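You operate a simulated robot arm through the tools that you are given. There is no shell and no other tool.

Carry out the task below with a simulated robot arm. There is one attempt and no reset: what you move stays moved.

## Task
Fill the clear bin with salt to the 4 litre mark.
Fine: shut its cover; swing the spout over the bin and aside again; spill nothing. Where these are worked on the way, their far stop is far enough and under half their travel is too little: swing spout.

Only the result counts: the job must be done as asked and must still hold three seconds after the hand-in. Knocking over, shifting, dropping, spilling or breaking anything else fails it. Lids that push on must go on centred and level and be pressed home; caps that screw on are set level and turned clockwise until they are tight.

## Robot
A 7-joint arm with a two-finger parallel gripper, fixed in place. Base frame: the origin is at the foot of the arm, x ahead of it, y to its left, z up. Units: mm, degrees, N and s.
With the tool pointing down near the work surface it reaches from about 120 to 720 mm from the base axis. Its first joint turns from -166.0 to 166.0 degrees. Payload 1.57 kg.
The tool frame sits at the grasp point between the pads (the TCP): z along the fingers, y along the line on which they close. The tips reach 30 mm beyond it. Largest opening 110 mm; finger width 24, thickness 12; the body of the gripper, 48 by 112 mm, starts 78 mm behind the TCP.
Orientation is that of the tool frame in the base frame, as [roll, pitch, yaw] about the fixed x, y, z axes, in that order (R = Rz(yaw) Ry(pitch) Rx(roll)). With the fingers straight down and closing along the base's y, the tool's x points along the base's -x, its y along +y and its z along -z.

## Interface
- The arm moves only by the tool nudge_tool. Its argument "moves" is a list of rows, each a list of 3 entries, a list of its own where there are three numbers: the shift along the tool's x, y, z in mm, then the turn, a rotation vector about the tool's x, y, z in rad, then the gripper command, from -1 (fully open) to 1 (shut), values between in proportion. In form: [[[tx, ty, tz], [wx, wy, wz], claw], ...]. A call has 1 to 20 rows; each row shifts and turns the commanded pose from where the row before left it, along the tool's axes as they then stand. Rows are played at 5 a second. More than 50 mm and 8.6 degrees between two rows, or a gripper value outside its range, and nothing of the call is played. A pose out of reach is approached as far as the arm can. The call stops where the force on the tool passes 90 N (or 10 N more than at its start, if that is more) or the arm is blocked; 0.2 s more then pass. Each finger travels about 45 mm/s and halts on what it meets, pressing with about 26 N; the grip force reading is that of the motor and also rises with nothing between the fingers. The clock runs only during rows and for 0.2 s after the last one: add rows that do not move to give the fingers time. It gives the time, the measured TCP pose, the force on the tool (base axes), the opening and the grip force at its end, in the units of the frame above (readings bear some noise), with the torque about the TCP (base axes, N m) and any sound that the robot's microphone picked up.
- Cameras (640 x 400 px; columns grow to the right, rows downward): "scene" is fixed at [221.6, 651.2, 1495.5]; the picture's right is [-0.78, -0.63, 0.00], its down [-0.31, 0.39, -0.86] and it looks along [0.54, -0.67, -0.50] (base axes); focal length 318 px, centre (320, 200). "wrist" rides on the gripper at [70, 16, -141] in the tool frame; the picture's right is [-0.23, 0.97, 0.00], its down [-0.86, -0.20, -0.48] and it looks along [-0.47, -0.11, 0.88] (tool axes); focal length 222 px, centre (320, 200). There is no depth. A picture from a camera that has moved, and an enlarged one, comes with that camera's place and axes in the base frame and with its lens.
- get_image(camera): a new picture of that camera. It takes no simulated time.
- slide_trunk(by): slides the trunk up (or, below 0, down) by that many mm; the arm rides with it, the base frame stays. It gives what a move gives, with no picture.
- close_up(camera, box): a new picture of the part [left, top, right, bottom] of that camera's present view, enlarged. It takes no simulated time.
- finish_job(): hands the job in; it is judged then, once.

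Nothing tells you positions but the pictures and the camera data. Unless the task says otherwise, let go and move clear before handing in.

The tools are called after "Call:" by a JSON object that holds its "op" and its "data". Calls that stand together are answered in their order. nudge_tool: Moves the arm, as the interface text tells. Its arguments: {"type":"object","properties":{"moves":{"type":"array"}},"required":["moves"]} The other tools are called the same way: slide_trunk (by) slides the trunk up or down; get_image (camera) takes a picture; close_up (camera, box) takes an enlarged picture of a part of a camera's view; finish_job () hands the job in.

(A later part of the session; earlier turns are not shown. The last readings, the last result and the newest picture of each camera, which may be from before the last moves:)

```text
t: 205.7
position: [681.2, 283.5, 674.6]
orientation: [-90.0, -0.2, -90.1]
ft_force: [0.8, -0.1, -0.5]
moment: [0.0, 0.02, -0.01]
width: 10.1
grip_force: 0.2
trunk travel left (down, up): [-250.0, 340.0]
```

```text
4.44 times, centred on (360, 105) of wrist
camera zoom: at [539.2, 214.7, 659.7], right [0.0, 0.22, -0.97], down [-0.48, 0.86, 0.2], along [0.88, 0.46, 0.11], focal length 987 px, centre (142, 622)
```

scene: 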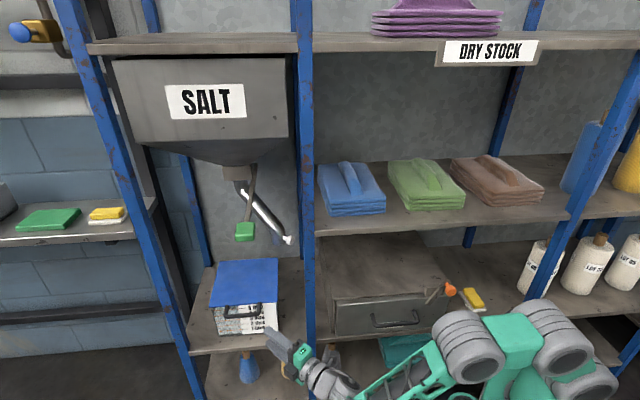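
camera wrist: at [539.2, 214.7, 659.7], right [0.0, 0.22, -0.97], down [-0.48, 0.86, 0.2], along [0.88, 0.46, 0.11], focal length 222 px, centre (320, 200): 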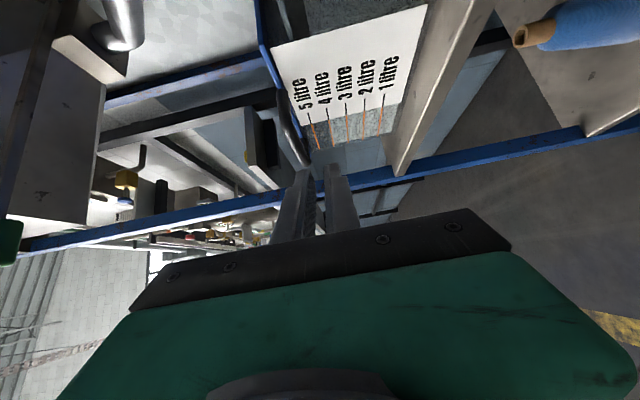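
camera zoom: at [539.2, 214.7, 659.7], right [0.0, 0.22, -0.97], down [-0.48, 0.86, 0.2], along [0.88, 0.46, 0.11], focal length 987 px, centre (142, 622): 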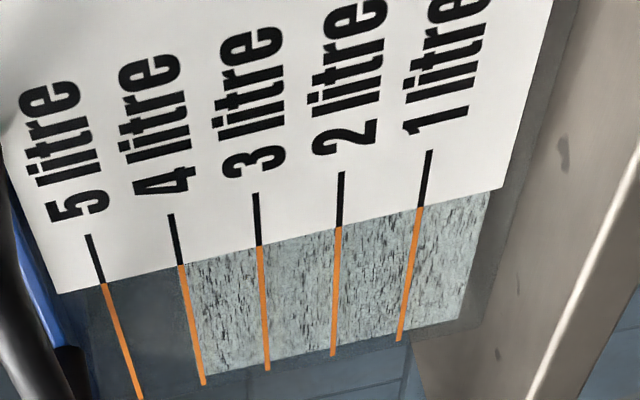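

The level sits right on the 4 litre mark. Now to the latch: I'll move back and up in free space, then turn the tool to point down towards the rack.

Call:
{"op": "nudge_tool", "data": {"moves": [[[5.7, -32.8, -30.2], [0, 0, 0], 1.0], [[5.7, -32.8, -30.2], [0, 0, 0], 1.0], [[5.7, -32.8, -30.2], [0, 0, 0], 1.0], [[5.7, -32.8, -30.2], [0, 0, 0], 1.0], [[5.7, -32.8, -30.2], [0, 0, 0], 1.0], [[5.7, -32.8, -30.2], [0, 0, 0], 1.0]]}}

Call:
{"op": "nudge_tool", "data": {"moves": [[[0, 0, 0], [-0.1358, 0, 0], 1.0], [[0, 0, 0], [-0.1358, 0, 0], 1.0], [[0, 0, 0], [-0.1358, 0, 0], 1.0], [[0, 0, 0], [-0.1358, 0, 0], 1.0], [[0, 0, 0], [-0.1358, 0, 0], 1.0], [[0, 0, 0], [-0.1358, 0, 0], 1.0], [[0, 0, 0], [-0.1358, 0, 0], 1.0], [[0, 0, 0], [-0.1358, 0, 0], 1.0], [[0, 0, 0], [-0.1358, 0, 0], 1.0]]}}

Call:
{"op": "get_image", "data": {"camera": "scene"}}

Call:
{"op": "get_image", "data": {"camera": "wrist"}}

```text
t: 207.1
position: [500.0, 249.5, 872.3]
orientation: [-90.1, -0.3, -90.2]
ft_force: [0.6, 0.6, 0.0]
moment: [0.04, -0.02, 0.0]
width: 0.1
grip_force: 21.4
trunk travel left (down, up): [-250.0, 340.0]
```

```text
t: 209.1
position: [500.4, 250.4, 872.5]
orientation: [-160.4, -0.2, -90.2]
ft_force: [-0.3, -0.1, 0.4]
moment: [0.01, 0.02, 0.0]
width: 0.0
grip_force: 21.4
trunk travel left (down, up): [-250.0, 340.0]
```

```text
taken
```

scene: 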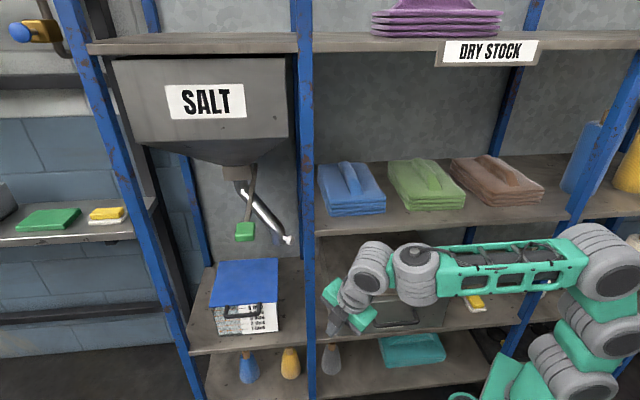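

```text
taken
camera wrist: at [436.9, 181.1, 1000.8], right [-0.92, 0.23, -0.33], down [0.03, 0.86, 0.51], along [0.4, 0.46, -0.79], focal length 222 px, centre (320, 200)
```

wrist: 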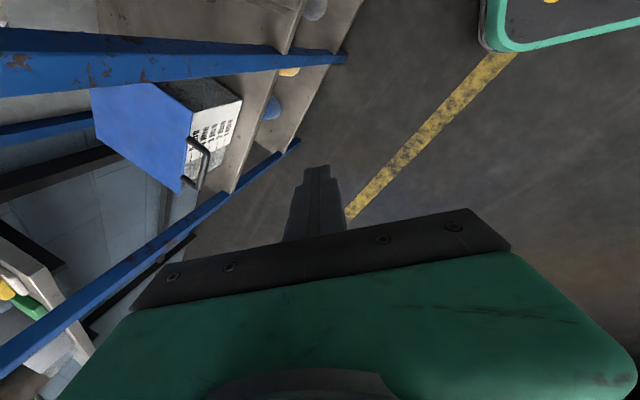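

Call:
{"op": "nudge_tool", "data": {"moves": [[[0, 0, 0], [0, 0.0448, 0.123], 1.0], [[0, 0, 0], [0, 0.0448, 0.123], 1.0], [[0, 0, 0], [0, 0.0448, 0.123], 1.0], [[0, 0, 0], [0, 0.0448, 0.123], 1.0], [[0, 0, 0], [0, 0.0448, 0.123], 1.0], [[0, 0, 0], [0, 0.0448, 0.123], 1.0]]}}

Call:
{"op": "get_image", "data": {"camera": "scene"}}

Call:
{"op": "close_up", "data": {"camera": "scene", "box": [400, 265, 500, 330]}}

```text
t: 210.5
position: [499.6, 250.3, 872.3]
orientation: [-160.0, -0.2, -135.3]
ft_force: [-0.4, 0.0, 0.7]
moment: [0.01, 0.0, 0.0]
width: 0.3
grip_force: 21.6
trunk travel left (down, up): [-250.0, 340.0]
```

```text
taken
```

scene: 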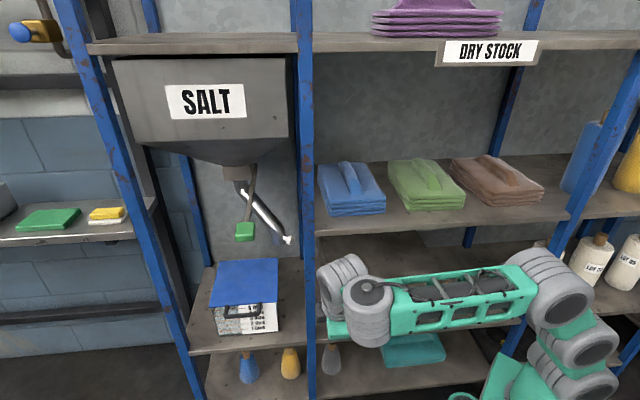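

```text
6.15 times, centred on (450, 298) of scene
camera zoom: at [221.6, 651.2, 1495.5], right [-0.78, -0.63, 0.0], down [-0.31, 0.39, -0.86], along [0.54, -0.67, -0.5], focal length 1958 px, centre (-480, -400)
```

zoom: 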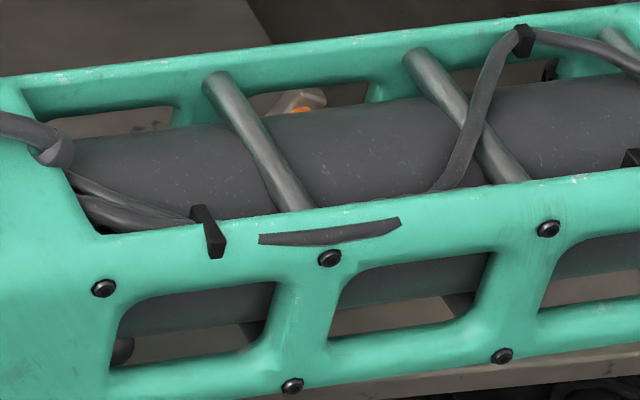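

Call:
{"op": "nudge_tool", "data": {"moves": [[[42, -8, 3], [0, 0, 0], 1.0], [[42, -8, 3], [0, 0, 0], 1.0], [[42, -8, 3], [0, 0, 0], 1.0], [[42, -8, 3], [0, 0, 0], 1.0], [[42, -8, 3], [0, 0, 0], 1.0]]}}

Call:
{"op": "get_image", "data": {"camera": "scene"}}

Call:
{"op": "get_image", "data": {"camera": "wrist"}}

```text
t: 211.7
position: [383.2, 71.4, 871.5]
orientation: [-160.0, -0.2, -135.1]
ft_force: [0.3, -0.4, -0.4]
moment: [-0.01, 0.02, -0.02]
width: 0.0
grip_force: 21.3
trunk travel left (down, up): [-250.0, 340.0]
```

```text
taken
```

scene: 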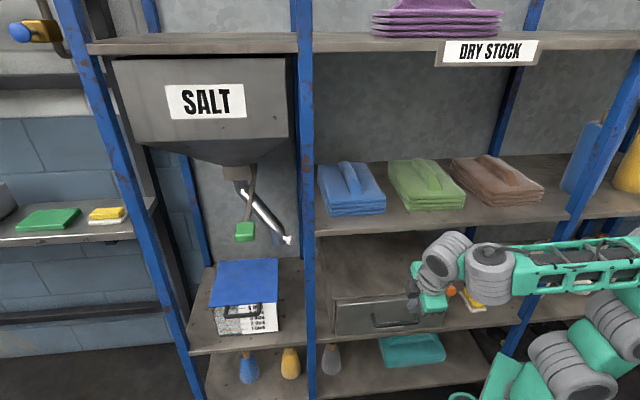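

```text
taken
camera wrist: at [287.8, 67.7, 1000.3], right [-0.49, 0.81, -0.34], down [0.62, 0.59, 0.51], along [0.61, 0.04, -0.79], focal length 222 px, centre (320, 200)
```

wrist: 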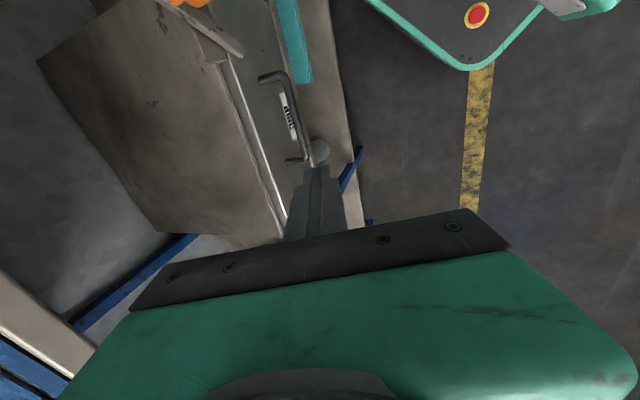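

Call:
{"op": "close_up", "data": {"camera": "wrist", "box": [120, 0, 300, 100]}}

Call:
{"op": "nudge_tool", "data": {"moves": [[[30, 0, 0], [0, 0, 0], 1.0], [[30, 0, 0], [0, 0, 0], 1.0], [[30, 0, 0], [0, 0, 0], 1.0]]}}

Call:
{"op": "get_image", "data": {"camera": "wrist"}}

Call:
{"op": "get_image", "data": {"camera": "scene"}}

```text
3.56 times, centred on (210, 50) of wrist
camera zoom: at [287.8, 67.7, 1000.3], right [-0.49, 0.81, -0.34], down [0.62, 0.59, 0.51], along [0.61, 0.04, -0.79], focal length 790 px, centre (711, 733)
```

zoom: 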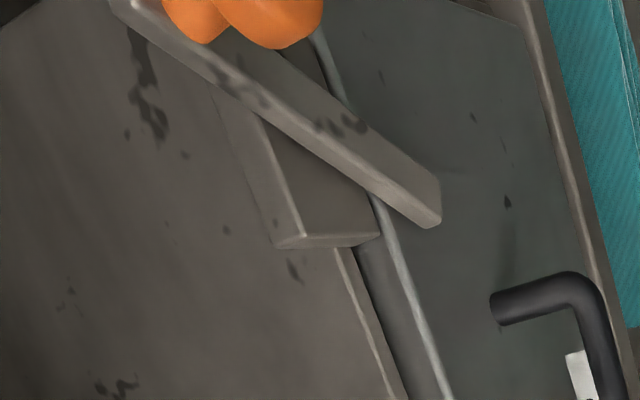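

```text
t: 212.5
position: [316.8, 7.6, 874.0]
orientation: [-160.0, -0.3, -135.2]
ft_force: [-0.1, -0.7, -0.6]
moment: [0.0, 0.01, -0.03]
width: 0.3
grip_force: 20.9
trunk travel left (down, up): [-250.0, 340.0]
```

```text
taken
camera wrist: at [223.1, 4.3, 1001.1], right [-0.48, 0.81, -0.34], down [0.63, 0.59, 0.51], along [0.61, 0.04, -0.79], focal length 222 px, centre (320, 200)
```

wrist: 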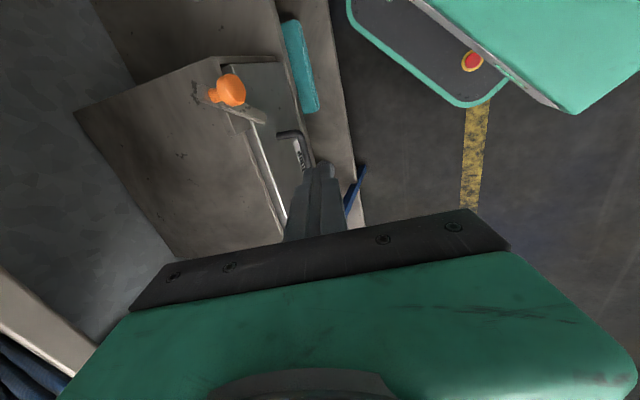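

```text
taken
```

scene: 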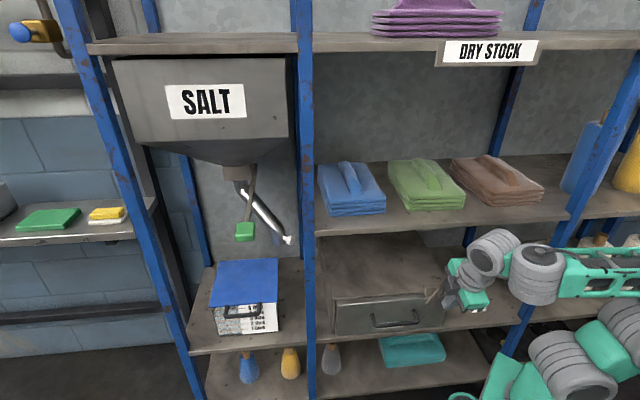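

Call:
{"op": "close_up", "data": {"camera": "wrist", "box": [180, 50, 320, 150]}}

Call:
{"op": "close_up", "data": {"camera": "scene", "box": [400, 265, 480, 330]}}

```text
4.00 times, centred on (250, 100) of wrist
camera zoom: at [223.1, 4.3, 1001.1], right [-0.48, 0.81, -0.34], down [0.63, 0.59, 0.51], along [0.61, 0.04, -0.79], focal length 888 px, centre (600, 600)
```

zoom: 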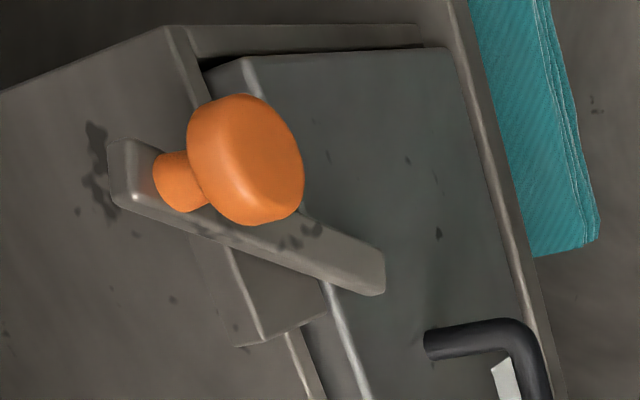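

```text
6.15 times, centred on (440, 298) of scene
camera zoom: at [221.6, 651.2, 1495.5], right [-0.78, -0.63, 0.0], down [-0.31, 0.39, -0.86], along [0.54, -0.67, -0.5], focal length 1958 px, centre (-418, -400)
```

zoom: 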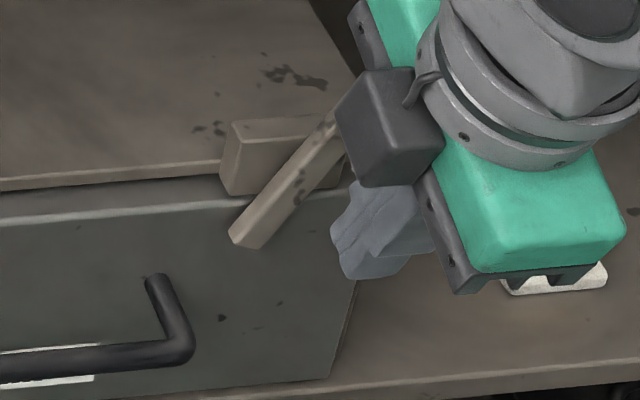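

The latch view from above is clear. It pivots on its block, with the knob on its upper end. I'll move the closed fingertips to the knob's right side, then push it back left to upright.

Call:
{"op": "nudge_tool", "data": {"moves": [[[41.3, 0, 0], [0, 0, 0], 1.0], [[41.3, 0, 0], [0, 0, 0], 1.0], [[41.3, 0, 0], [0, 0, 0], 1.0]]}}

Call:
{"op": "get_image", "data": {"camera": "wrist"}}

Call:
{"op": "get_image", "data": {"camera": "scene"}}

```text
t: 213.1
position: [265.6, -40.1, 842.0]
orientation: [-162.4, -13.3, -132.9]
ft_force: [-0.1, 0.6, -0.3]
moment: [0.03, 0.01, -0.02]
width: 0.0
grip_force: 21.3
trunk travel left (down, up): [-250.0, 340.0]
stopped in row 3: the arm was blocked; the commanded pose is now the measured one
```

```text
taken
camera wrist: at [196.2, -28.2, 985.1], right [-0.58, 0.74, -0.34], down [0.68, 0.67, 0.31], along [0.45, -0.05, -0.89], focal length 222 px, centre (320, 200)
```

wrist: 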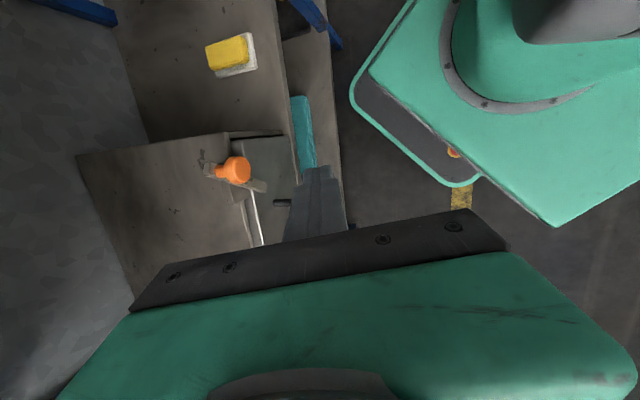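

```text
taken
```

scene: 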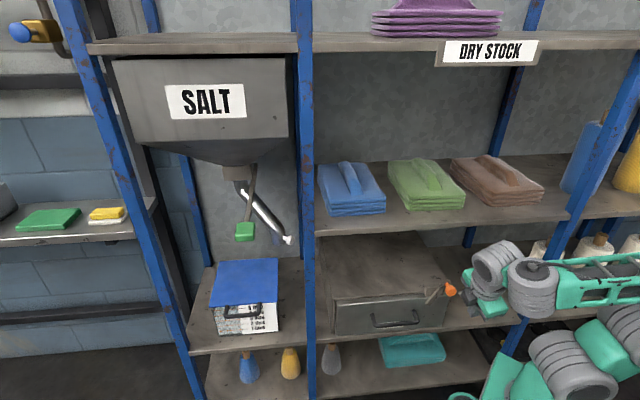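

The arm was blocked there because it is folded too tightly close to its base. I'll step back out, raise the trunk so the arm can reach down less folded, and restore the tool direction.

Call:
{"op": "nudge_tool", "data": {"moves": [[[-29, -3, -6], [0, 0, 0], 1.0], [[-29, -3, -6], [0, 0, 0], 1.0]]}}

Call:
{"op": "slide_trunk", "data": {"by": 330}}

Call:
{"op": "nudge_tool", "data": {"moves": [[[0, 0, 0], [0.0186, -0.103, 0.054], 1.0], [[0, 0, 0], [0.0186, -0.103, 0.054], 1.0], [[0, 0, 0], [0, 0, 0], 1.0]]}}

Call:
{"op": "get_image", "data": {"camera": "scene"}}

Call:
{"op": "get_image", "data": {"camera": "wrist"}}

```text
t: 213.7
position: [306.9, -1.2, 844.1]
orientation: [-162.2, -12.5, -133.4]
ft_force: [-0.7, 0.0, -0.1]
moment: [0.01, 0.0, -0.01]
width: 0.1
grip_force: 21.0
trunk travel left (down, up): [-250.0, 340.0]
```

```text
t: 217.0
position: [307.2, -0.3, 1172.3]
orientation: [-162.1, -12.7, -133.2]
ft_force: [0.4, 0.6, -0.4]
moment: [-0.02, -0.01, -0.01]
width: 0.0
grip_force: 20.8
trunk travel left (down, up): [-580.0, 10.0]
```

```text
t: 217.8
position: [308.4, -0.7, 1173.2]
orientation: [-159.9, 0.7, -135.2]
ft_force: [-0.2, 0.1, -0.5]
moment: [0.0, -0.02, 0.0]
width: 0.0
grip_force: 21.6
trunk travel left (down, up): [-580.0, 10.0]
```

```text
taken
```

scene: 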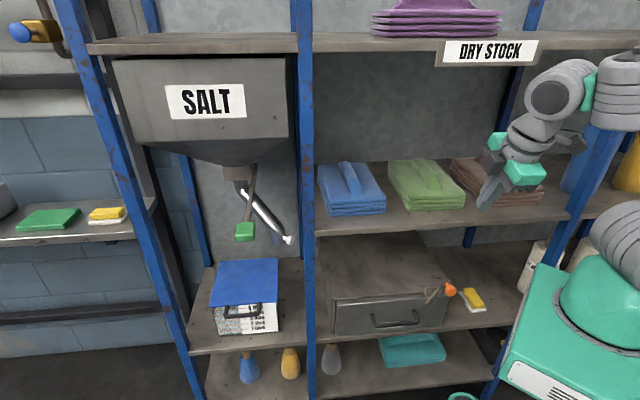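

```text
taken
camera wrist: at [211.9, -4.4, 1299.7], right [-0.48, 0.81, -0.33], down [0.62, 0.58, 0.53], along [0.62, 0.05, -0.78], focal length 222 px, centre (320, 200)
```

wrist: 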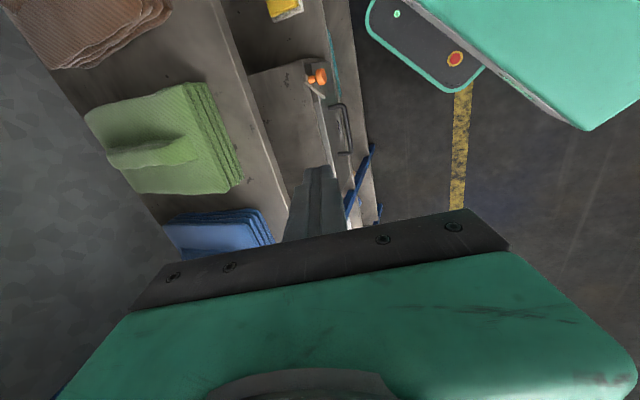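

Call:
{"op": "nudge_tool", "data": {"moves": [[[12.4, 14.6, 40.1], [0, 0, 0], 1.0], [[12.4, 14.6, 40.1], [0, 0, 0], 1.0], [[12.4, 14.6, 40.1], [0, 0, 0], 1.0], [[12.4, 14.6, 40.1], [0, 0, 0], 1.0]]}}

Call:
{"op": "nudge_tool", "data": {"moves": [[[12.4, 14.6, 40.1], [0, 0, 0], 1.0], [[12.4, 14.6, 40.1], [0, 0, 0], 1.0], [[12.4, 14.6, 40.1], [0, 0, 0], 1.0]]}}

Call:
{"op": "get_image", "data": {"camera": "scene"}}

Call:
{"op": "get_image", "data": {"camera": "wrist"}}

```text
t: 218.8
position: [244.7, -31.4, 964.4]
orientation: [-164.3, -9.6, -130.0]
ft_force: [-0.4, 0.1, -0.3]
moment: [-0.02, 0.02, 0.01]
width: 0.0
grip_force: 21.7
trunk travel left (down, up): [-580.0, 10.0]
stopped in row 4: the arm was blocked; the commanded pose is now the measured one
```

```text
t: 219.2
position: [226.4, -40.3, 934.5]
orientation: [-166.4, -13.8, -127.8]
ft_force: [-2.7, -6.8, 35.9]
moment: [2.59, 1.52, 0.37]
width: 0.1
grip_force: 21.1
trunk travel left (down, up): [-580.0, 10.0]
stopped in row 1: the force on the tool passed its limit at 319 N (the readings are from after the stop); the commanded pose is now the measured one
```

```text
taken
```

scene: 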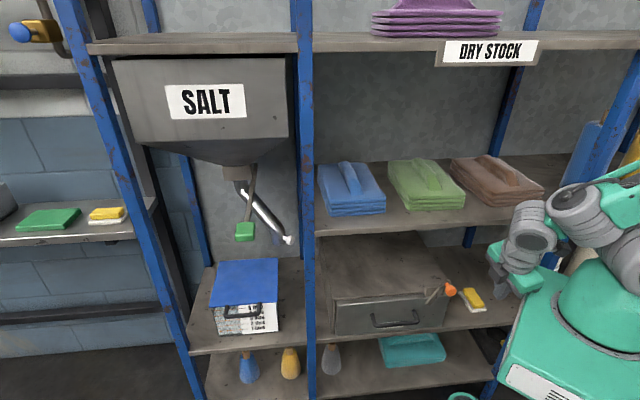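

```text
taken
camera wrist: at [164.8, -38.0, 1081.9], right [-0.64, 0.71, -0.28], down [0.65, 0.7, 0.29], along [0.4, 0.01, -0.92], focal length 222 px, centre (320, 200)
```

wrist: 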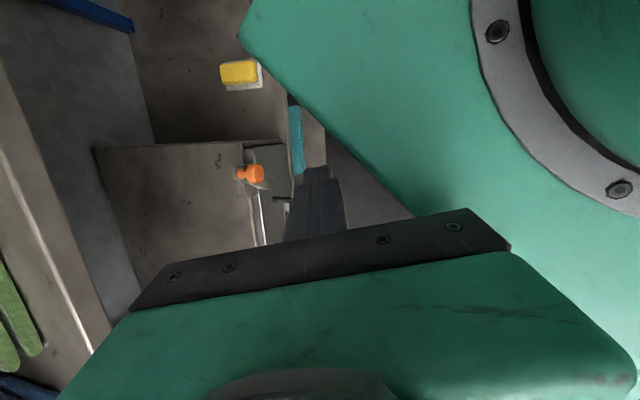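

The raised arm base itself is in the way here. I'll back out upwards and to the left, then lower the trunk instead, so the base platform sits well below and the arm reaches from above.

Call:
{"op": "nudge_tool", "data": {"moves": [[[10.7, -10.3, -42.5], [0, 0, 0], 1.0], [[10.7, -10.3, -42.5], [0, 0, 0], 1.0], [[-32, -6, -6.7], [0, 0, 0], 1.0], [[-32, -6, -6.7], [0, 0, 0], 1.0], [[-32, -6, -6.7], [0, 0, 0], 1.0]]}}

Call:
{"op": "get_image", "data": {"camera": "scene"}}

```text
t: 219.8
position: [199.7, -63.0, 1002.8]
orientation: [-169.7, -22.0, -130.6]
ft_force: [1.7, 0.6, 1.4]
moment: [-0.03, 0.01, 0.0]
width: 0.1
grip_force: 21.7
trunk travel left (down, up): [-580.0, 10.0]
stopped in row 2: the arm was blocked; the commanded pose is now the measured one
```

```text
taken
```

scene: 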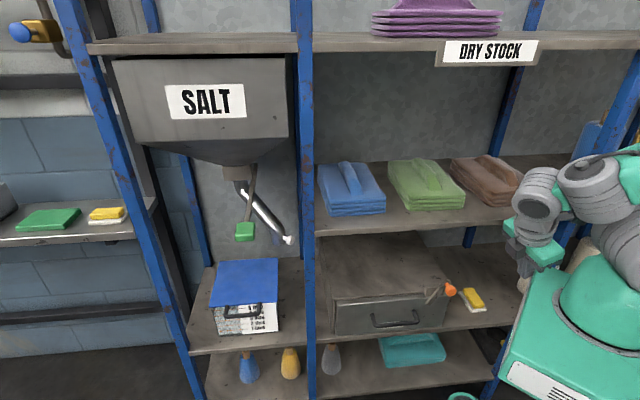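

Call:
{"op": "nudge_tool", "data": {"moves": [[[-33.6, -8.5, -28.7], [0, 0, 0], 1.0], [[-33.6, -8.5, -28.7], [0, 0, 0], 1.0]]}}

Call:
{"op": "get_image", "data": {"camera": "scene"}}

```text
t: 220.4
position: [261.1, -4.5, 1035.8]
orientation: [-169.7, -21.6, -131.0]
ft_force: [1.3, -0.1, 0.0]
moment: [-0.02, 0.03, 0.0]
width: 0.0
grip_force: 21.5
trunk travel left (down, up): [-580.0, 10.0]
```

```text
taken
```

scene: 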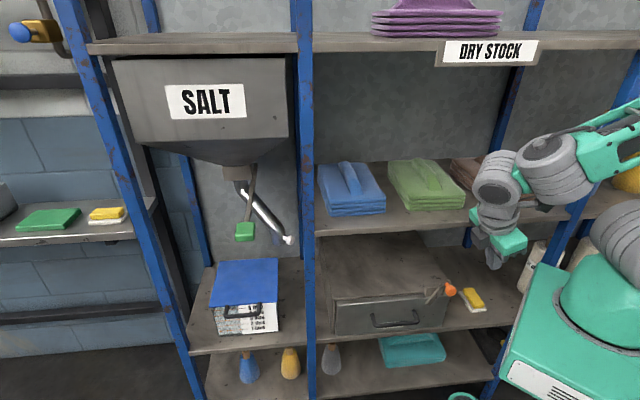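

Call:
{"op": "nudge_tool", "data": {"moves": [[[-33.6, -8.5, -28.7], [0, 0, 0], 1.0], [[-33.6, -8.5, -28.7], [0, 0, 0], 1.0]]}}

Call:
{"op": "slide_trunk", "data": {"by": -250}}

Call:
{"op": "get_image", "data": {"camera": "scene"}}

Call:
{"op": "get_image", "data": {"camera": "wrist"}}

```text
t: 221.0
position: [320.6, 58.1, 1066.6]
orientation: [-169.6, -21.6, -130.9]
ft_force: [0.9, 0.7, -0.3]
moment: [-0.03, 0.01, 0.01]
width: 0.0
grip_force: 21.7
trunk travel left (down, up): [-580.0, 10.0]
```

```text
t: 223.6
position: [319.3, 55.4, 817.2]
orientation: [-169.6, -21.5, -130.9]
ft_force: [0.1, -0.2, 0.3]
moment: [-0.01, 0.01, 0.02]
width: 0.0
grip_force: 21.1
trunk travel left (down, up): [-330.0, 260.0]
```

```text
taken
```

scene: 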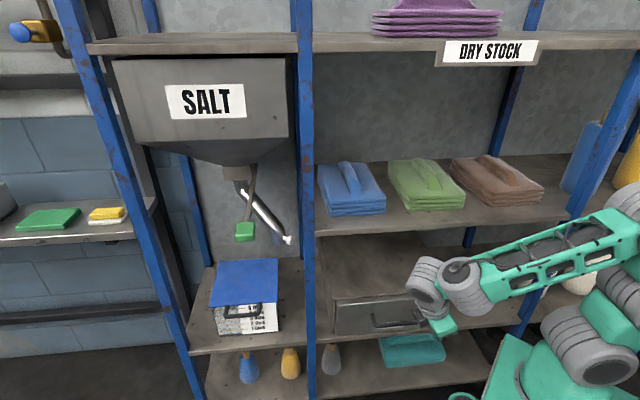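

```text
taken
camera wrist: at [277.8, 71.8, 969.3], right [-0.63, 0.74, -0.25], down [0.73, 0.67, 0.16], along [0.28, -0.08, -0.96], focal length 222 px, centre (320, 200)
```

wrist: 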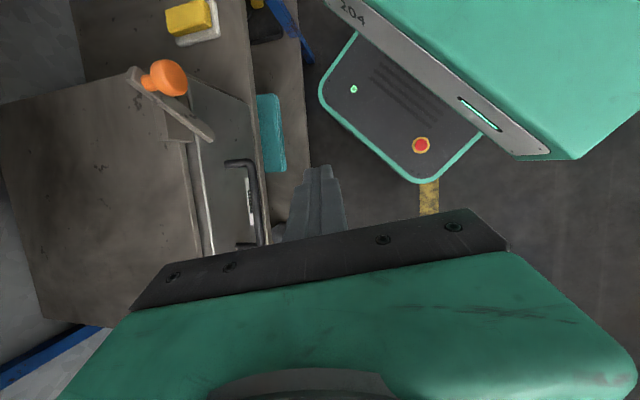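

Call:
{"op": "nudge_tool", "data": {"moves": [[[14, -6.2, -34.2], [0, 0, 0], 1.0], [[14, -6.2, -34.2], [0, 0, 0], 1.0], [[14, -6.2, -34.2], [0, 0, 0], 1.0], [[14, -6.2, -34.2], [0, 0, 0], 1.0]]}}

Call:
{"op": "slide_trunk", "data": {"by": -200}}

Call:
{"op": "nudge_tool", "data": {"moves": [[[14, -6.2, -34.2], [0, 0, 0], 1.0], [[14, -6.2, -34.2], [0, 0, 0], 1.0], [[14, -6.2, -34.2], [0, 0, 0], 1.0], [[14, -6.2, -34.2], [0, 0, 0], 1.0], [[0, 0, 0], [0.0493, -0.1136, 0.0562], 1.0], [[0, 0, 0], [0.0493, -0.1136, 0.0562], 1.0], [[0, 0, 0], [0.0493, -0.1136, 0.0562], 1.0]]}}

Call:
{"op": "get_image", "data": {"camera": "scene"}}

Call:
{"op": "get_image", "data": {"camera": "wrist"}}

```text
t: 224.6
position: [317.6, 55.0, 940.7]
orientation: [-169.5, -21.5, -130.8]
ft_force: [0.2, -0.3, 0.2]
moment: [0.0, 0.01, 0.0]
width: 0.0
grip_force: 21.4
out of reach, approached as far as the arm can: row 4
trunk travel left (down, up): [-330.0, 260.0]
```

```text
t: 226.8
position: [317.6, 55.2, 739.3]
orientation: [-169.6, -21.6, -130.9]
ft_force: [-0.8, 0.1, 0.4]
moment: [-0.02, -0.04, -0.01]
width: 0.0
grip_force: 21.0
trunk travel left (down, up): [-130.0, 460.0]
```

```text
t: 228.4
position: [317.8, 54.8, 741.7]
orientation: [-160.2, -0.1, -135.2]
ft_force: [-0.5, 0.6, -0.2]
moment: [0.0, 0.03, -0.01]
width: 0.0
grip_force: 20.9
out of reach, approached as far as the arm can: row 1, 2, 3, 4
trunk travel left (down, up): [-130.0, 460.0]
```

```text
taken
```

scene: 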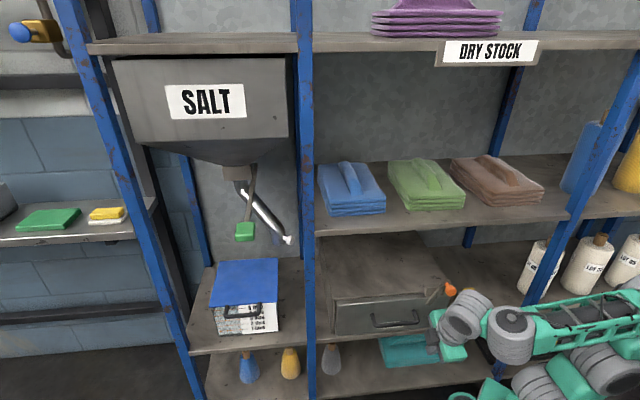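

```text
taken
camera wrist: at [224.9, 50.5, 869.2], right [-0.48, 0.81, -0.33], down [0.63, 0.59, 0.52], along [0.61, 0.04, -0.79], focal length 222 px, centre (320, 200)
```

wrist: 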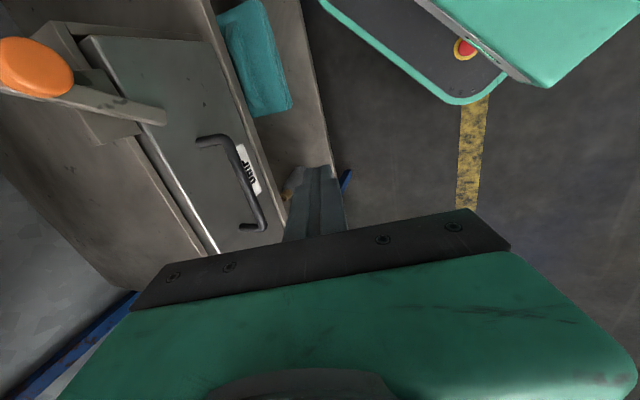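

The arm is awkward that close in. A better way is to push the latch bar's lower end to the right from its left side, which turns the knob end back upright and is within easy reach. I'll look closely first.

Call:
{"op": "close_up", "data": {"camera": "wrist", "box": [0, 20, 240, 180]}}

Call:
{"op": "close_up", "data": {"camera": "scene", "box": [400, 265, 480, 330]}}

```text
2.50 times, centred on (120, 100) of wrist
camera zoom: at [224.9, 50.5, 869.2], right [-0.48, 0.81, -0.33], down [0.63, 0.59, 0.52], along [0.61, 0.04, -0.79], focal length 555 px, centre (820, 450)
```

zoom: 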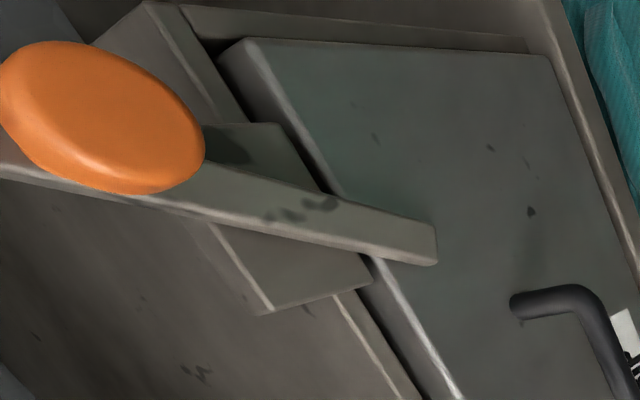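

```text
6.15 times, centred on (440, 298) of scene
camera zoom: at [221.6, 651.2, 1495.5], right [-0.78, -0.63, 0.0], down [-0.31, 0.39, -0.86], along [0.54, -0.67, -0.5], focal length 1958 px, centre (-418, -400)
```

zoom: 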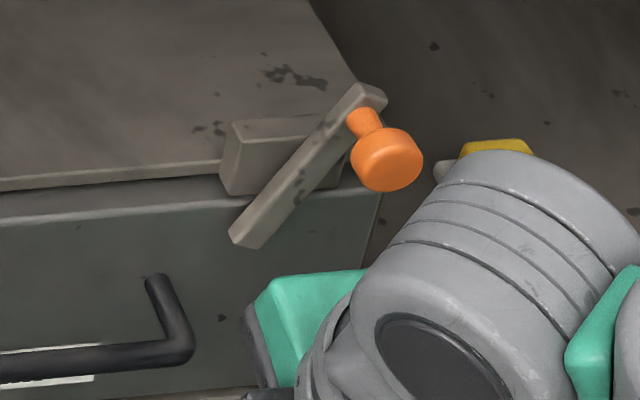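

Call:
{"op": "nudge_tool", "data": {"moves": [[[9.4, -40.7, 9.5], [0, 0, 0], 1.0], [[9.4, -40.7, 9.5], [0, 0, 0], 1.0], [[9.4, -40.7, 9.5], [0, 0, 0], 1.0]]}}

Call:
{"op": "get_image", "data": {"camera": "wrist"}}

Call:
{"op": "close_up", "data": {"camera": "scene", "box": [360, 200, 560, 340]}}

```text
t: 229.2
position: [386.6, -55.3, 756.5]
orientation: [-160.2, -0.2, -135.2]
ft_force: [-0.3, 0.1, 1.0]
moment: [0.0, -0.02, -0.03]
width: 0.2
grip_force: 21.1
trunk travel left (down, up): [-130.0, 460.0]
```

```text
taken
camera wrist: at [292.3, -59.5, 884.8], right [-0.49, 0.81, -0.33], down [0.63, 0.59, 0.52], along [0.61, 0.04, -0.79], focal length 222 px, centre (320, 200)
```

wrist: 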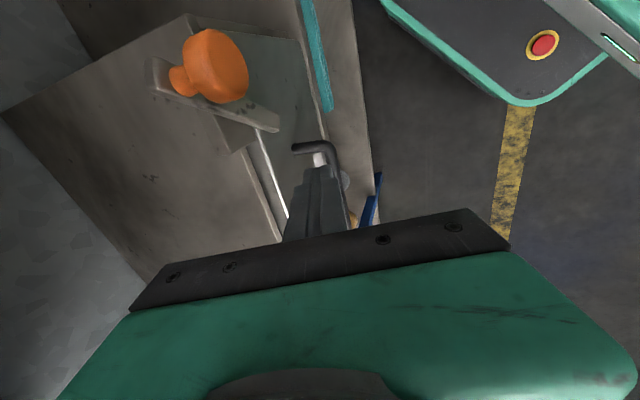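

```text
2.86 times, centred on (460, 270) of scene
camera zoom: at [221.6, 651.2, 1495.5], right [-0.78, -0.63, 0.0], down [-0.31, 0.39, -0.86], along [0.54, -0.67, -0.5], focal length 909 px, centre (-80, 0)
```

zoom: 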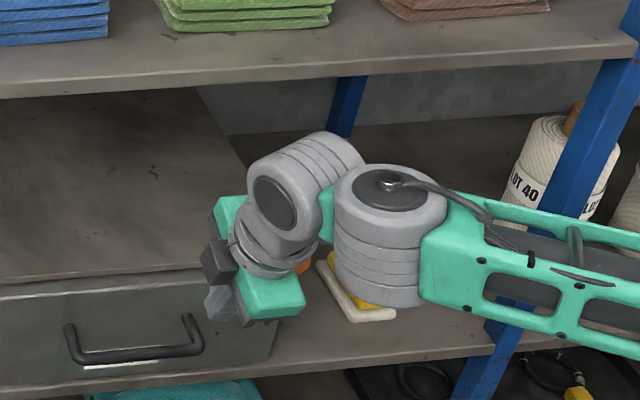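

Call:
{"op": "nudge_tool", "data": {"moves": [[[4, -13.2, 21.6], [0, 0, 0], 1.0], [[4, -13.2, 21.6], [0, 0, 0], 1.0], [[0, 0, 0], [0, 0, 0], 1.0]]}}

Call:
{"op": "close_up", "data": {"camera": "wrist", "box": [140, 20, 380, 240]}}

Call:
{"op": "close_up", "data": {"camera": "scene", "box": [400, 250, 500, 330]}}

```text
t: 230.0
position: [407.9, -87.4, 723.4]
orientation: [-160.1, -0.2, -135.2]
ft_force: [0.7, -0.8, 0.6]
moment: [0.0, 0.01, -0.01]
width: 0.0
grip_force: 20.7
trunk travel left (down, up): [-130.0, 460.0]
```

```text
1.82 times, centred on (260, 130) of wrist
camera zoom: at [314.4, -92.1, 852.4], right [-0.49, 0.81, -0.33], down [0.63, 0.59, 0.52], along [0.61, 0.04, -0.79], focal length 404 px, centre (429, 327)
```

zoom: 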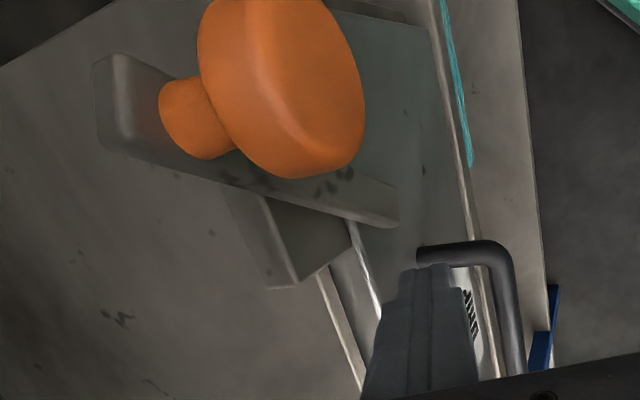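

```text
5.00 times, centred on (450, 290) of scene
camera zoom: at [221.6, 651.2, 1495.5], right [-0.78, -0.63, 0.0], down [-0.31, 0.39, -0.86], along [0.54, -0.67, -0.5], focal length 1591 px, centre (-330, -250)
```

zoom: 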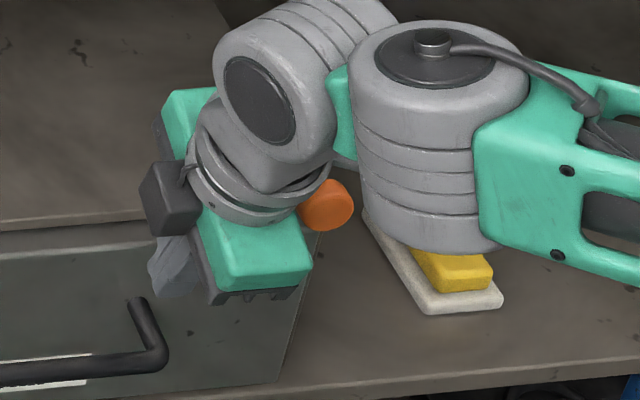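

Call:
{"op": "nudge_tool", "data": {"moves": [[[0, -6.1, 6.5], [0, 0, 0], 1.0], [[6, 0, 0], [0, 0, 0], 1.0], [[0, 0, 0], [0, 0, 0], 1.0]]}}

Call:
{"op": "nudge_tool", "data": {"moves": [[[5, 0, 0], [0, 0, 0], 1.0], [[0, 0, 0], [0, 0, 0], 1.0]]}}

Call:
{"op": "close_up", "data": {"camera": "wrist", "box": [140, 20, 380, 240]}}

```text
t: 230.8
position: [410.8, -98.7, 720.9]
orientation: [-160.2, -0.3, -135.2]
ft_force: [-0.1, 0.0, -0.8]
moment: [0.01, 0.0, -0.02]
width: 0.0
grip_force: 20.9
trunk travel left (down, up): [-130.0, 460.0]
```

```text
t: 231.4
position: [407.1, -100.5, 720.0]
orientation: [-160.2, -0.2, -135.2]
ft_force: [-0.3, 0.1, 0.3]
moment: [-0.01, 0.01, 0.0]
width: 0.0
grip_force: 21.6
trunk travel left (down, up): [-130.0, 460.0]
```

```text
1.82 times, centred on (260, 130) of wrist
camera zoom: at [312.7, -105.0, 848.4], right [-0.49, 0.81, -0.33], down [0.63, 0.59, 0.52], along [0.61, 0.04, -0.79], focal length 404 px, centre (429, 327)
```

zoom: 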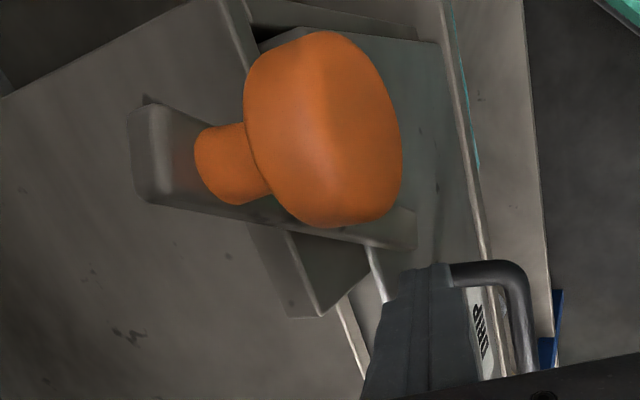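

Call:
{"op": "nudge_tool", "data": {"moves": [[[5, 0, 0], [0, 0, 0], 1.0], [[0, 0, 0], [0, 0, 0], 1.0]]}}

Call:
{"op": "nudge_tool", "data": {"moves": [[[5, 0, 0], [0, 0, 0], 1.0], [[0, 0, 0], [0, 0, 0], 1.0]]}}

Call:
{"op": "close_up", "data": {"camera": "wrist", "box": [140, 20, 380, 240]}}

Call:
{"op": "close_up", "data": {"camera": "scene", "box": [400, 250, 500, 330]}}

```text
t: 232.0
position: [403.2, -103.6, 719.6]
orientation: [-160.2, -0.2, -135.3]
ft_force: [0.3, -0.1, 0.3]
moment: [0.02, -0.04, -0.01]
width: 0.0
grip_force: 21.6
trunk travel left (down, up): [-130.0, 460.0]
```

```text
t: 232.6
position: [400.7, -107.9, 720.0]
orientation: [-160.1, -0.2, -135.1]
ft_force: [2.2, 1.9, -0.8]
moment: [0.03, -0.08, 0.01]
width: 0.0
grip_force: 21.2
trunk travel left (down, up): [-130.0, 460.0]
```

```text
1.82 times, centred on (260, 130) of wrist
camera zoom: at [305.8, -111.9, 848.5], right [-0.48, 0.81, -0.33], down [0.63, 0.59, 0.52], along [0.61, 0.04, -0.79], focal length 404 px, centre (429, 327)
```

zoom: 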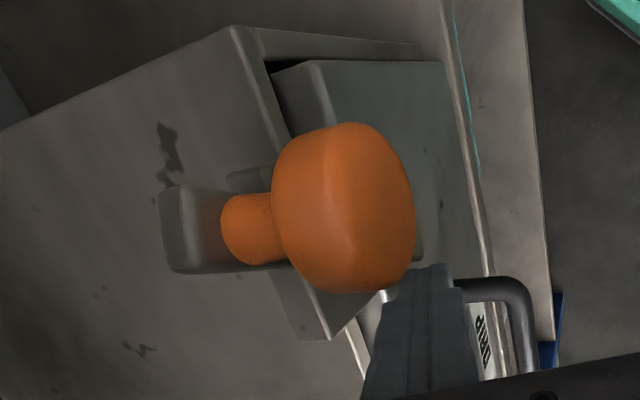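

```text
5.00 times, centred on (450, 290) of scene
camera zoom: at [221.6, 651.2, 1495.5], right [-0.78, -0.63, 0.0], down [-0.31, 0.39, -0.86], along [0.54, -0.67, -0.5], focal length 1591 px, centre (-330, -250)
```

zoom: 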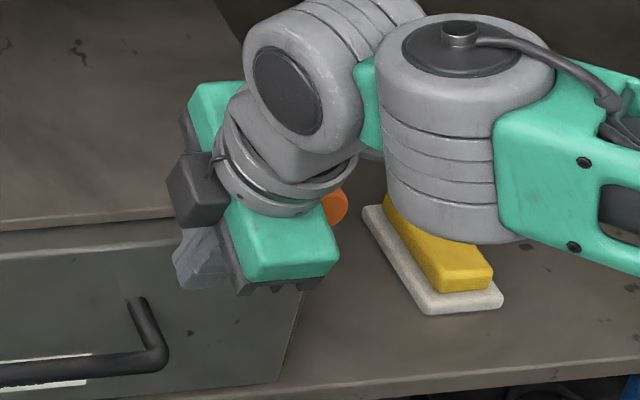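

The bar is turning with about 3 N. I'll continue in small steps.

Call:
{"op": "nudge_tool", "data": {"moves": [[[5, 0, 0], [0, 0, 0], 1.0], [[0, 0, 0], [0, 0, 0], 1.0]]}}

Call:
{"op": "nudge_tool", "data": {"moves": [[[4, 0, 0], [0, 0, 0], 1.0], [[0, 0, 0], [0, 0, 0], 1.0]]}}

Call:
{"op": "close_up", "data": {"camera": "wrist", "box": [140, 20, 380, 240]}}

Call:
{"op": "close_up", "data": {"camera": "scene", "box": [400, 250, 500, 330]}}

```text
t: 233.2
position: [397.1, -110.8, 720.5]
orientation: [-160.1, -0.3, -135.2]
ft_force: [1.9, 2.8, -0.2]
moment: [0.11, -0.06, 0.06]
width: 0.0
grip_force: 21.7
trunk travel left (down, up): [-130.0, 460.0]
```

```text
t: 233.8
position: [392.7, -114.4, 720.2]
orientation: [-160.2, -0.2, -135.2]
ft_force: [2.4, 1.0, -0.3]
moment: [0.09, -0.08, 0.04]
width: 0.0
grip_force: 21.1
trunk travel left (down, up): [-130.0, 460.0]
```

```text
1.82 times, centred on (260, 130) of wrist
camera zoom: at [299.4, -118.5, 848.6], right [-0.48, 0.81, -0.33], down [0.63, 0.59, 0.52], along [0.61, 0.04, -0.79], focal length 404 px, centre (429, 327)
```

zoom: 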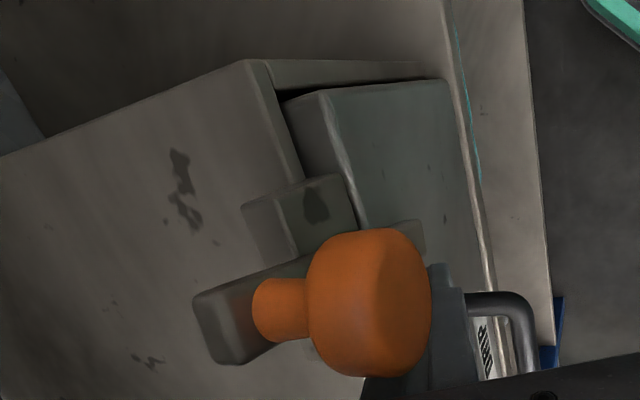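

```text
5.00 times, centred on (450, 290) of scene
camera zoom: at [221.6, 651.2, 1495.5], right [-0.78, -0.63, 0.0], down [-0.31, 0.39, -0.86], along [0.54, -0.67, -0.5], focal length 1591 px, centre (-330, -250)
```

zoom: 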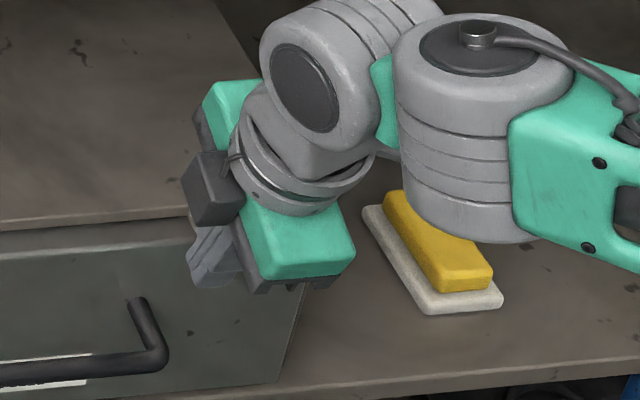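

The bar now looks about upright. I'll move the finger away and step back to judge its angle from the scene camera.

Call:
{"op": "nudge_tool", "data": {"moves": [[[-20, 0, 0], [0, 0, 0], 1.0], [[-20, 0, 0], [0, 0, 0], 1.0], [[-10, 25, -25], [0, 0, 0], 1.0], [[-20, 40, -10], [0, 0, 0], 1.0], [[-30, 35, -10], [0, 0, 0], 1.0], [[-40, 25, -10], [0, 0, 0], 1.0], [[-45, 0, 0], [0, 0, 0], 1.0]]}}

Call:
{"op": "get_image", "data": {"camera": "scene"}}

Call:
{"op": "get_image", "data": {"camera": "wrist"}}

```text
t: 235.4
position: [429.4, 112.7, 730.0]
orientation: [-160.2, -0.1, -135.2]
ft_force: [-0.4, -0.4, 0.4]
moment: [0.04, -0.01, 0.02]
width: 0.1
grip_force: 21.4
trunk travel left (down, up): [-130.0, 460.0]
```

```text
taken
```

scene: 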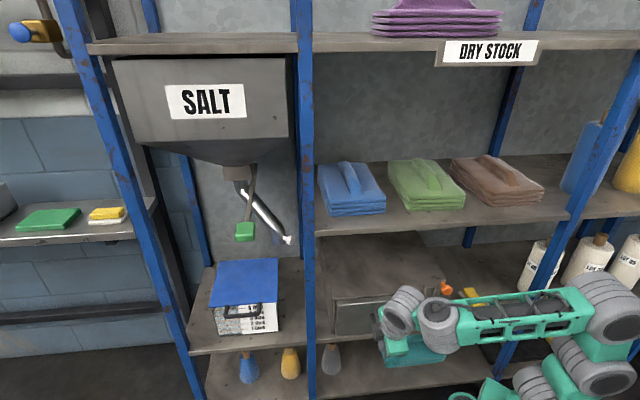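

```text
taken
camera wrist: at [334.9, 109.3, 857.6], right [-0.48, 0.81, -0.33], down [0.63, 0.58, 0.52], along [0.61, 0.04, -0.79], focal length 222 px, centre (320, 200)
```

wrist: 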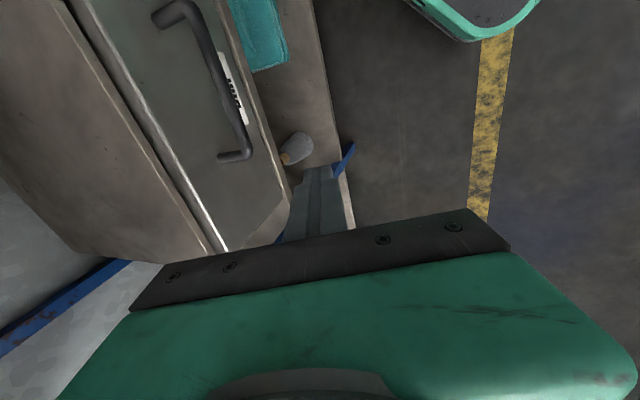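

Call:
{"op": "nudge_tool", "data": {"moves": [[[-45, 0, 0], [0, 0, 0], 1.0], [[-45, 0, 0], [0, 0, 0], 1.0], [[-45, 0, 0], [0, 0, 0], 1.0], [[-45, 0, 0], [0, 0, 0], 1.0]]}}

Call:
{"op": "get_image", "data": {"camera": "scene"}}

Call:
{"op": "close_up", "data": {"camera": "scene", "box": [400, 265, 480, 330]}}

```text
t: 236.4
position: [556.2, 237.7, 729.6]
orientation: [-160.2, 0.0, -135.2]
ft_force: [0.3, -1.4, 1.6]
moment: [0.01, -0.01, 0.01]
width: 0.3
grip_force: 21.4
trunk travel left (down, up): [-130.0, 460.0]
```

```text
taken
```

scene: 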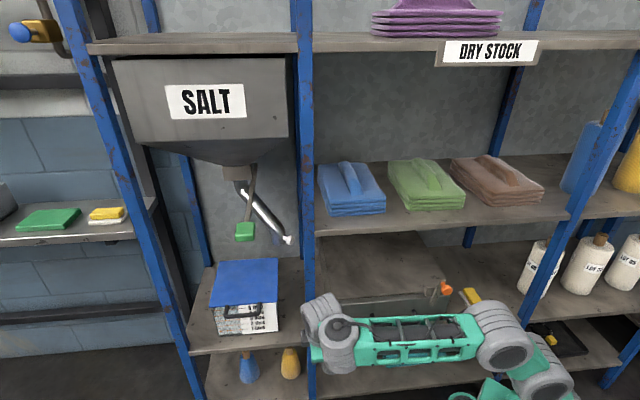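

```text
6.15 times, centred on (440, 298) of scene
camera zoom: at [221.6, 651.2, 1495.5], right [-0.78, -0.63, 0.0], down [-0.31, 0.39, -0.86], along [0.54, -0.67, -0.5], focal length 1958 px, centre (-418, -400)
```

zoom: 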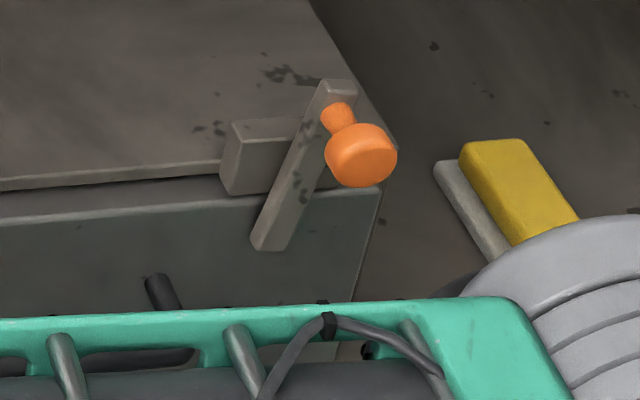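

It's at about 9° right of vertical now (from 26–40° before), and the earliest pictures showed it upright. I'll go back along the same path and push a little further, feeling for a stop.

Call:
{"op": "nudge_tool", "data": {"moves": [[[45, 0, 0], [0, 0, 0], 1.0], [[45, 0, 0], [0, 0, 0], 1.0], [[45, 0, 0], [0, 0, 0], 1.0], [[45, 0, 0], [0, 0, 0], 1.0], [[45, 0, 0], [0, 0, 0], 1.0], [[40, -25, 10], [0, 0, 0], 1.0], [[30, -35, 10], [0, 0, 0], 1.0], [[20, -40, 10], [0, 0, 0], 1.0], [[10, -25, 25], [0, 0, 0], 1.0], [[0, 0, 0], [0, 0, 0], 1.0]]}}

Call:
{"op": "nudge_tool", "data": {"moves": [[[18, 0, 0], [0, 0, 0], 1.0], [[16, 0, 0], [0, 0, 0], 1.0], [[0, 0, 0], [0, 0, 0], 1.0]]}}

Call:
{"op": "nudge_tool", "data": {"moves": [[[4, 0, 0], [0, 0, 0], 1.0], [[4, 0, 0], [0, 0, 0], 1.0], [[0, 0, 0], [0, 0, 0], 1.0]]}}

Call:
{"op": "close_up", "data": {"camera": "wrist", "box": [140, 20, 380, 240]}}

```text
t: 238.6
position: [420.3, -87.7, 720.2]
orientation: [-160.2, 0.0, -135.2]
ft_force: [0.3, 0.0, 0.0]
moment: [0.03, -0.01, -0.01]
width: 0.0
grip_force: 21.3
trunk travel left (down, up): [-130.0, 460.0]
```

```text
t: 239.4
position: [397.3, -111.2, 719.1]
orientation: [-160.2, -0.2, -135.2]
ft_force: [-0.2, -0.2, -0.6]
moment: [0.02, -0.01, 0.02]
width: 0.0
grip_force: 21.7
trunk travel left (down, up): [-130.0, 460.0]
```

```text
t: 240.2
position: [391.3, -116.2, 719.1]
orientation: [-160.2, -0.3, -135.2]
ft_force: [1.6, 1.2, -1.0]
moment: [0.1, -0.04, 0.05]
width: 0.0
grip_force: 21.1
trunk travel left (down, up): [-130.0, 460.0]
```

```text
1.82 times, centred on (260, 130) of wrist
camera zoom: at [298.0, -120.1, 848.5], right [-0.49, 0.81, -0.33], down [0.63, 0.59, 0.52], along [0.61, 0.04, -0.79], focal length 404 px, centre (429, 327)
```

zoom: 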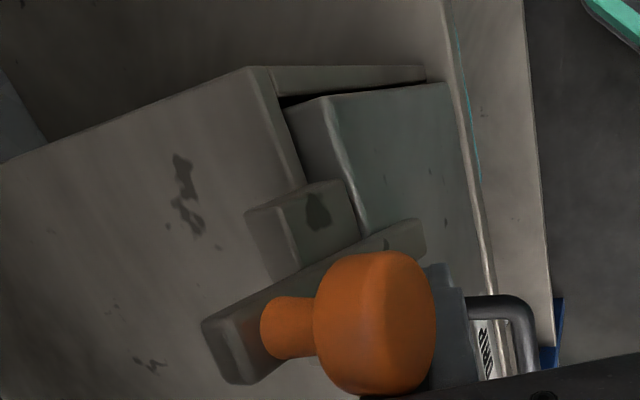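

Call:
{"op": "nudge_tool", "data": {"moves": [[[3, 0, 0], [0, 0, 0], 1.0], [[0, 0, 0], [0, 0, 0], 1.0]]}}

Call:
{"op": "nudge_tool", "data": {"moves": [[[3, 0, 0], [0, 0, 0], 1.0], [[0, 0, 0], [0, 0, 0], 1.0]]}}

Call:
{"op": "close_up", "data": {"camera": "wrist", "box": [140, 20, 380, 240]}}

```text
t: 240.8
position: [391.6, -116.6, 719.9]
orientation: [-160.1, -0.2, -134.8]
ft_force: [16.3, 15.8, -4.1]
moment: [-0.04, 0.01, 0.1]
width: 0.0
grip_force: 21.0
trunk travel left (down, up): [-130.0, 460.0]
```

```text
t: 241.4
position: [390.8, -116.1, 720.6]
orientation: [-160.3, -0.2, -134.6]
ft_force: [38.2, 42.0, -5.4]
moment: [-0.43, 0.39, 0.01]
width: 0.1
grip_force: 22.0
trunk travel left (down, up): [-130.0, 460.0]
```

```text
1.82 times, centred on (260, 130) of wrist
camera zoom: at [297.1, -121.6, 848.5], right [-0.49, 0.8, -0.33], down [0.62, 0.59, 0.52], along [0.61, 0.05, -0.79], focal length 404 px, centre (429, 327)
```

zoom: 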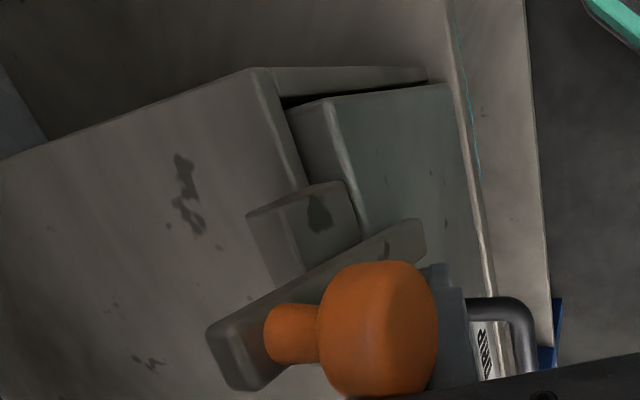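

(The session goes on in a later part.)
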